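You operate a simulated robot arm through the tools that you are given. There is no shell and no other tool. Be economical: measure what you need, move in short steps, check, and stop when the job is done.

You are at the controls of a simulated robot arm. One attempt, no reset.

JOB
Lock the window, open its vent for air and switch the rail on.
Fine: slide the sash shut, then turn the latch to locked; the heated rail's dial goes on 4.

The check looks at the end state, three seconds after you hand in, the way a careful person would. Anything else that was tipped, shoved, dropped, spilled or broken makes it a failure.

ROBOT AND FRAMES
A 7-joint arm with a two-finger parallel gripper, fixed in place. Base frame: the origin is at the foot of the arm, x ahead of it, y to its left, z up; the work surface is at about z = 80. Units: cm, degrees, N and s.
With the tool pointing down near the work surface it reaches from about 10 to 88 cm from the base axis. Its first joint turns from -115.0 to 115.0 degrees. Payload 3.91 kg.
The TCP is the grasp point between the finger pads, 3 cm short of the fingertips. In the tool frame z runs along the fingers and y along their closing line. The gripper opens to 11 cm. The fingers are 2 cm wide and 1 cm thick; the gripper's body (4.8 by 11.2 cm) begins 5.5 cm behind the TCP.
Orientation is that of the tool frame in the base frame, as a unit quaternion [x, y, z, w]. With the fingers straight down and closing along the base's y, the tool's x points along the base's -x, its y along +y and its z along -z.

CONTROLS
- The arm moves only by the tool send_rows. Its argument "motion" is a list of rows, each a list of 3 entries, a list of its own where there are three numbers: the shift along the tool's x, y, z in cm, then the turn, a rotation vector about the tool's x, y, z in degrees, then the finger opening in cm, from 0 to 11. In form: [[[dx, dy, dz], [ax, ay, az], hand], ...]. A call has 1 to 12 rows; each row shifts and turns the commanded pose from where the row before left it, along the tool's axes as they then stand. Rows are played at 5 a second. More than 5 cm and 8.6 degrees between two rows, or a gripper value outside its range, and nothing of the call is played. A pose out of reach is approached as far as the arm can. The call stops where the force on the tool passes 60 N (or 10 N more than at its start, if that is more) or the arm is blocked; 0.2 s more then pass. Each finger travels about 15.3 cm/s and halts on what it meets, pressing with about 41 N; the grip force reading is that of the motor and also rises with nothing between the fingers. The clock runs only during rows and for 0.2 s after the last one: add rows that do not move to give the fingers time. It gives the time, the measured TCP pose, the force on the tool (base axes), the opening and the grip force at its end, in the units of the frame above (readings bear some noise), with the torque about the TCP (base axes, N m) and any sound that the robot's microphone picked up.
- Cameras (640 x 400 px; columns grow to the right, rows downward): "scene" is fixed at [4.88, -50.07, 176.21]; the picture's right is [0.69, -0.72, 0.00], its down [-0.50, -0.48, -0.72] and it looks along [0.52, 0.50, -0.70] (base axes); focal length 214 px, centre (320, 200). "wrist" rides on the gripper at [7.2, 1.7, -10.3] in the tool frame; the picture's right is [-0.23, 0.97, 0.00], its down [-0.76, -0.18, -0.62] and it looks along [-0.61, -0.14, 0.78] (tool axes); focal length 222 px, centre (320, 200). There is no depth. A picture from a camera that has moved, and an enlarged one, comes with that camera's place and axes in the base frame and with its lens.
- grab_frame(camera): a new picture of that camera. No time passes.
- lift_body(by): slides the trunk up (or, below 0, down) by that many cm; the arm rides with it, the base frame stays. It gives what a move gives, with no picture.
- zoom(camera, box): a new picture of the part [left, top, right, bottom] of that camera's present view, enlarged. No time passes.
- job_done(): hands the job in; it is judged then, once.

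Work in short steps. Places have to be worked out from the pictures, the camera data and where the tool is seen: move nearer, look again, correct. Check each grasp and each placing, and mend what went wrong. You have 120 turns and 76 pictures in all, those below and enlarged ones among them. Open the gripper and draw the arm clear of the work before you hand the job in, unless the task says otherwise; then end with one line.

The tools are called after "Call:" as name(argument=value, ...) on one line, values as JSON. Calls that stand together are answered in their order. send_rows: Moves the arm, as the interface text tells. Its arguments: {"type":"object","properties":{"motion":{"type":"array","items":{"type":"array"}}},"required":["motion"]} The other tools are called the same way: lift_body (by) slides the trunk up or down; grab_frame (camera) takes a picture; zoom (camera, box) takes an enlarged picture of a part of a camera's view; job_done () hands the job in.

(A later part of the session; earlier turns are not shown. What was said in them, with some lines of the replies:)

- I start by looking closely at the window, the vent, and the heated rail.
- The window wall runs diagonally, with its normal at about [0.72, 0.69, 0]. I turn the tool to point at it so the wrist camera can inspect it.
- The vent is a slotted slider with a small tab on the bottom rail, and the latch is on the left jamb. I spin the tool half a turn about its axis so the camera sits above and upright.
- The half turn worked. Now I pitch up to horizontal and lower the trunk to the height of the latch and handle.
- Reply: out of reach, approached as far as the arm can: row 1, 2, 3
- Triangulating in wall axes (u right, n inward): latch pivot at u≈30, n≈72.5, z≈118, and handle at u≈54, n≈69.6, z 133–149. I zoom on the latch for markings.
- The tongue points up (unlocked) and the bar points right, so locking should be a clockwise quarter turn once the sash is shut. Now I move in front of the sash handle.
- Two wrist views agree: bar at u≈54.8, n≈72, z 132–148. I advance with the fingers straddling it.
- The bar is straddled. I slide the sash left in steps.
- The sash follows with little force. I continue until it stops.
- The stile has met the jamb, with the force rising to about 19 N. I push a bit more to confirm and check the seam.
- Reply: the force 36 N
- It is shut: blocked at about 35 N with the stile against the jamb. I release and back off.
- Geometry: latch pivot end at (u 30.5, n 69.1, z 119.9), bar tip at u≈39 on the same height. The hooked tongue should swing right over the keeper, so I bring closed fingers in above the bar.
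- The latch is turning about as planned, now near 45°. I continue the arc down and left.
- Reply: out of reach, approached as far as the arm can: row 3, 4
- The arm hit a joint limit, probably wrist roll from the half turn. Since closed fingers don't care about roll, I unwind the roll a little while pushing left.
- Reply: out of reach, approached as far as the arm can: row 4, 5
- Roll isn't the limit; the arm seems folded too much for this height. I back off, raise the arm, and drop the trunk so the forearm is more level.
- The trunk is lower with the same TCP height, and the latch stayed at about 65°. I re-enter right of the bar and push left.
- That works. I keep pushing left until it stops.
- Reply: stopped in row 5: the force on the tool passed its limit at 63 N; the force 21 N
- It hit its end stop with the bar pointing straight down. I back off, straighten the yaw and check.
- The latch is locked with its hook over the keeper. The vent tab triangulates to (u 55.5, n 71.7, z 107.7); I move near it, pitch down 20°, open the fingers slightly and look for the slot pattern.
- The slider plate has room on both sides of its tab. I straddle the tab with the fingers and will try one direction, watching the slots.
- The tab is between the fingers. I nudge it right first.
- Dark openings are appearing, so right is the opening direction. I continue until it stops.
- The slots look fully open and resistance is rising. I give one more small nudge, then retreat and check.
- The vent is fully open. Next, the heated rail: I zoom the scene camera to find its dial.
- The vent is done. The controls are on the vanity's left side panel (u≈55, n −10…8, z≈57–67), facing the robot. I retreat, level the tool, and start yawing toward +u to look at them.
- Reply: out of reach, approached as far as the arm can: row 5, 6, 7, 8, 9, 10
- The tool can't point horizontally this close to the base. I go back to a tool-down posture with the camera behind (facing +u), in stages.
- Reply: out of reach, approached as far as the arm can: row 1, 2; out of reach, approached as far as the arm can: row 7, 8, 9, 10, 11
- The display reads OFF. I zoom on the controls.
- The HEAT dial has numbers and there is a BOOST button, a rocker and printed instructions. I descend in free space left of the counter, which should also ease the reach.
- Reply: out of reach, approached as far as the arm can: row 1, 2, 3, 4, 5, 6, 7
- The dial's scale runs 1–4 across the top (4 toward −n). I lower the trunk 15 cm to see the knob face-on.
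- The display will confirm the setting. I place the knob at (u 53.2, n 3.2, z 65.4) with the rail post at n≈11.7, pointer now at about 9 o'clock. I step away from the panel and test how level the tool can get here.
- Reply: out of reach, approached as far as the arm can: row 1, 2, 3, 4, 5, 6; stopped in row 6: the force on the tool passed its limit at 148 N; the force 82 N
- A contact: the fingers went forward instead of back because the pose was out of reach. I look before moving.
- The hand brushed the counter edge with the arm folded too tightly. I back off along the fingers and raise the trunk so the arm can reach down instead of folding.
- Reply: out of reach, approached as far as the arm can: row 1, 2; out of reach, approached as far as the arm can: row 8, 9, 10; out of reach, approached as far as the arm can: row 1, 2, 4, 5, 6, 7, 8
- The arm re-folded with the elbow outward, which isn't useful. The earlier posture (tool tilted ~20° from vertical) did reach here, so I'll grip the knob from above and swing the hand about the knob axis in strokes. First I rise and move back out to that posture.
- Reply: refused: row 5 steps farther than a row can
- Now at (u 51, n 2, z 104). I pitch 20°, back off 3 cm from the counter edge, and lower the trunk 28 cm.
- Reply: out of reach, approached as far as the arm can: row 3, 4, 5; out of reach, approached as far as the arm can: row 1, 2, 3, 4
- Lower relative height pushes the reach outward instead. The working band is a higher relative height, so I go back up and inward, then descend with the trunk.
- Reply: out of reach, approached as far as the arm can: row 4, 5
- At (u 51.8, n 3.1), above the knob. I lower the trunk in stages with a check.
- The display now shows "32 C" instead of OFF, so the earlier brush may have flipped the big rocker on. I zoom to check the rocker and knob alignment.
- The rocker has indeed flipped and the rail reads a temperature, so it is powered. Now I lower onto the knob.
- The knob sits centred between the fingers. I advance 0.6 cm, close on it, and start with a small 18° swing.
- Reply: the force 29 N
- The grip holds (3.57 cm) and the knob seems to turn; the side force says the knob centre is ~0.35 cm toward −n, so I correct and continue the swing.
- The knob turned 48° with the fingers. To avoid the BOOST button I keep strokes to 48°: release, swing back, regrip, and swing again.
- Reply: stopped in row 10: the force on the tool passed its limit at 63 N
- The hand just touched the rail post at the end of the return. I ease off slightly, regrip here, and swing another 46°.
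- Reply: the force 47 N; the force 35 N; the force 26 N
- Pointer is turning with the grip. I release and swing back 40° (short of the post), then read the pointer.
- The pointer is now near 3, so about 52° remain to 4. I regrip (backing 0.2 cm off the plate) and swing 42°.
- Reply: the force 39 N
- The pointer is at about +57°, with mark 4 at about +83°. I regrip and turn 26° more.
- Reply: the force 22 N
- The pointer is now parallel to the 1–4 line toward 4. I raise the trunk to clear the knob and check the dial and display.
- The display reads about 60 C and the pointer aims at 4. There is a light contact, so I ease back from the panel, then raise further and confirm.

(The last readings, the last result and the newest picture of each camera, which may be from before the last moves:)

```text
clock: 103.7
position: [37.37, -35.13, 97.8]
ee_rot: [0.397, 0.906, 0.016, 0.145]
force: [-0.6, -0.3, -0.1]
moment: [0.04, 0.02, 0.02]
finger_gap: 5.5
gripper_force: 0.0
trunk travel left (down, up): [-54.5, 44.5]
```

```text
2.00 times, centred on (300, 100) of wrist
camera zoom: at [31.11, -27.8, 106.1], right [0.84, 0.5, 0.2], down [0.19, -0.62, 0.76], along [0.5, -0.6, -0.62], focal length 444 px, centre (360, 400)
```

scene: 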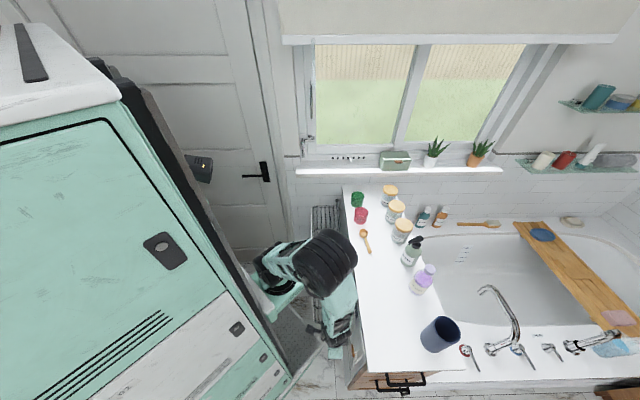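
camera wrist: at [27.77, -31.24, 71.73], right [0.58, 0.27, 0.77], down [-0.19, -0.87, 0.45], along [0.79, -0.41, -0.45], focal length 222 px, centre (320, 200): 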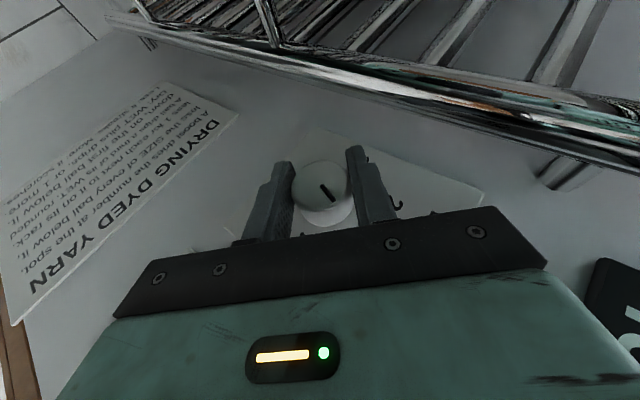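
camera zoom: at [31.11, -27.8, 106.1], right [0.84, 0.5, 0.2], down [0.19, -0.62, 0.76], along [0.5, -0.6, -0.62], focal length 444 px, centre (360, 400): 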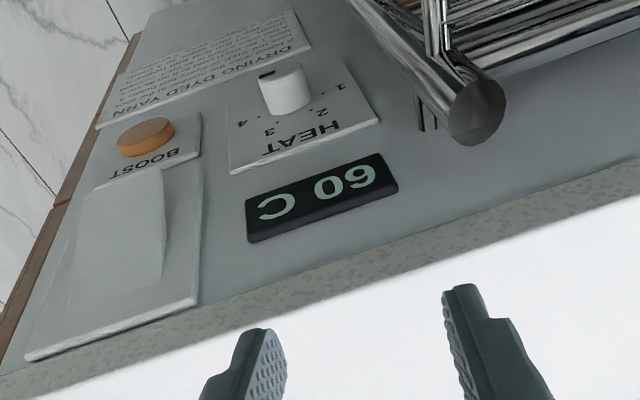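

The display reads 60 C with the dial on 4. I raise clear and take a final scene check.

Call:
lift_body(by=25)

Call:
grab_frame(camera="scene")

Call:
zoom(camera="scene", box=[285, 60, 445, 180])

```text
clock: 106.3
position: [37.39, -35.1, 122.83]
ee_rot: [0.397, 0.906, 0.017, 0.144]
force: [0.2, 0.3, -0.5]
moment: [0.0, 0.02, 0.03]
finger_gap: 5.51
gripper_force: 0.1
trunk travel left (down, up): [-79.5, 19.5]
```

```text
3 pictures are left
```

scene: 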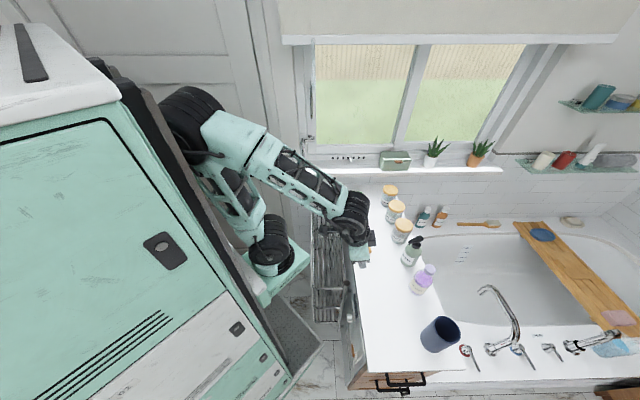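

```text
3.33 times, centred on (365, 120) of scene
camera zoom: at [4.88, -50.07, 176.21], right [0.69, -0.72, 0.0], down [-0.5, -0.48, -0.72], along [0.52, 0.5, -0.7], focal length 715 px, centre (170, 467)
```

zoom: 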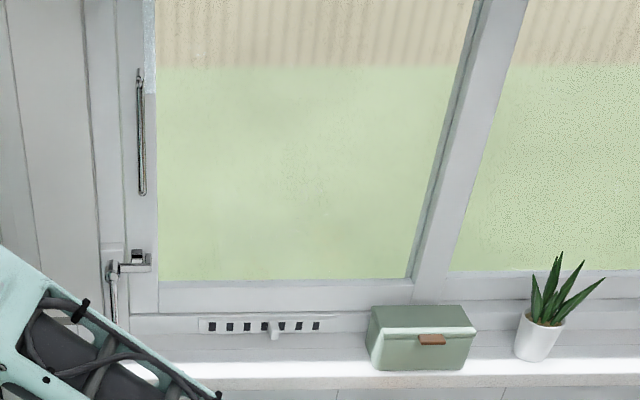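

The sash is shut, the latch is hooked over its keeper, the vent slots are open, the rail reads 60 C with the dial on 4, and nothing I can see has been disturbed. The gripper is open and clear, so I hand in.

Call:
job_done()

```text
The job is handed in.
```

I shut the sash and locked the latch, opened the vent fully, and the heated rail is on with its dial at 4 (display reads 60 C); its power switch was knocked on when the hand bumped the counter edge, not pressed on purpose.
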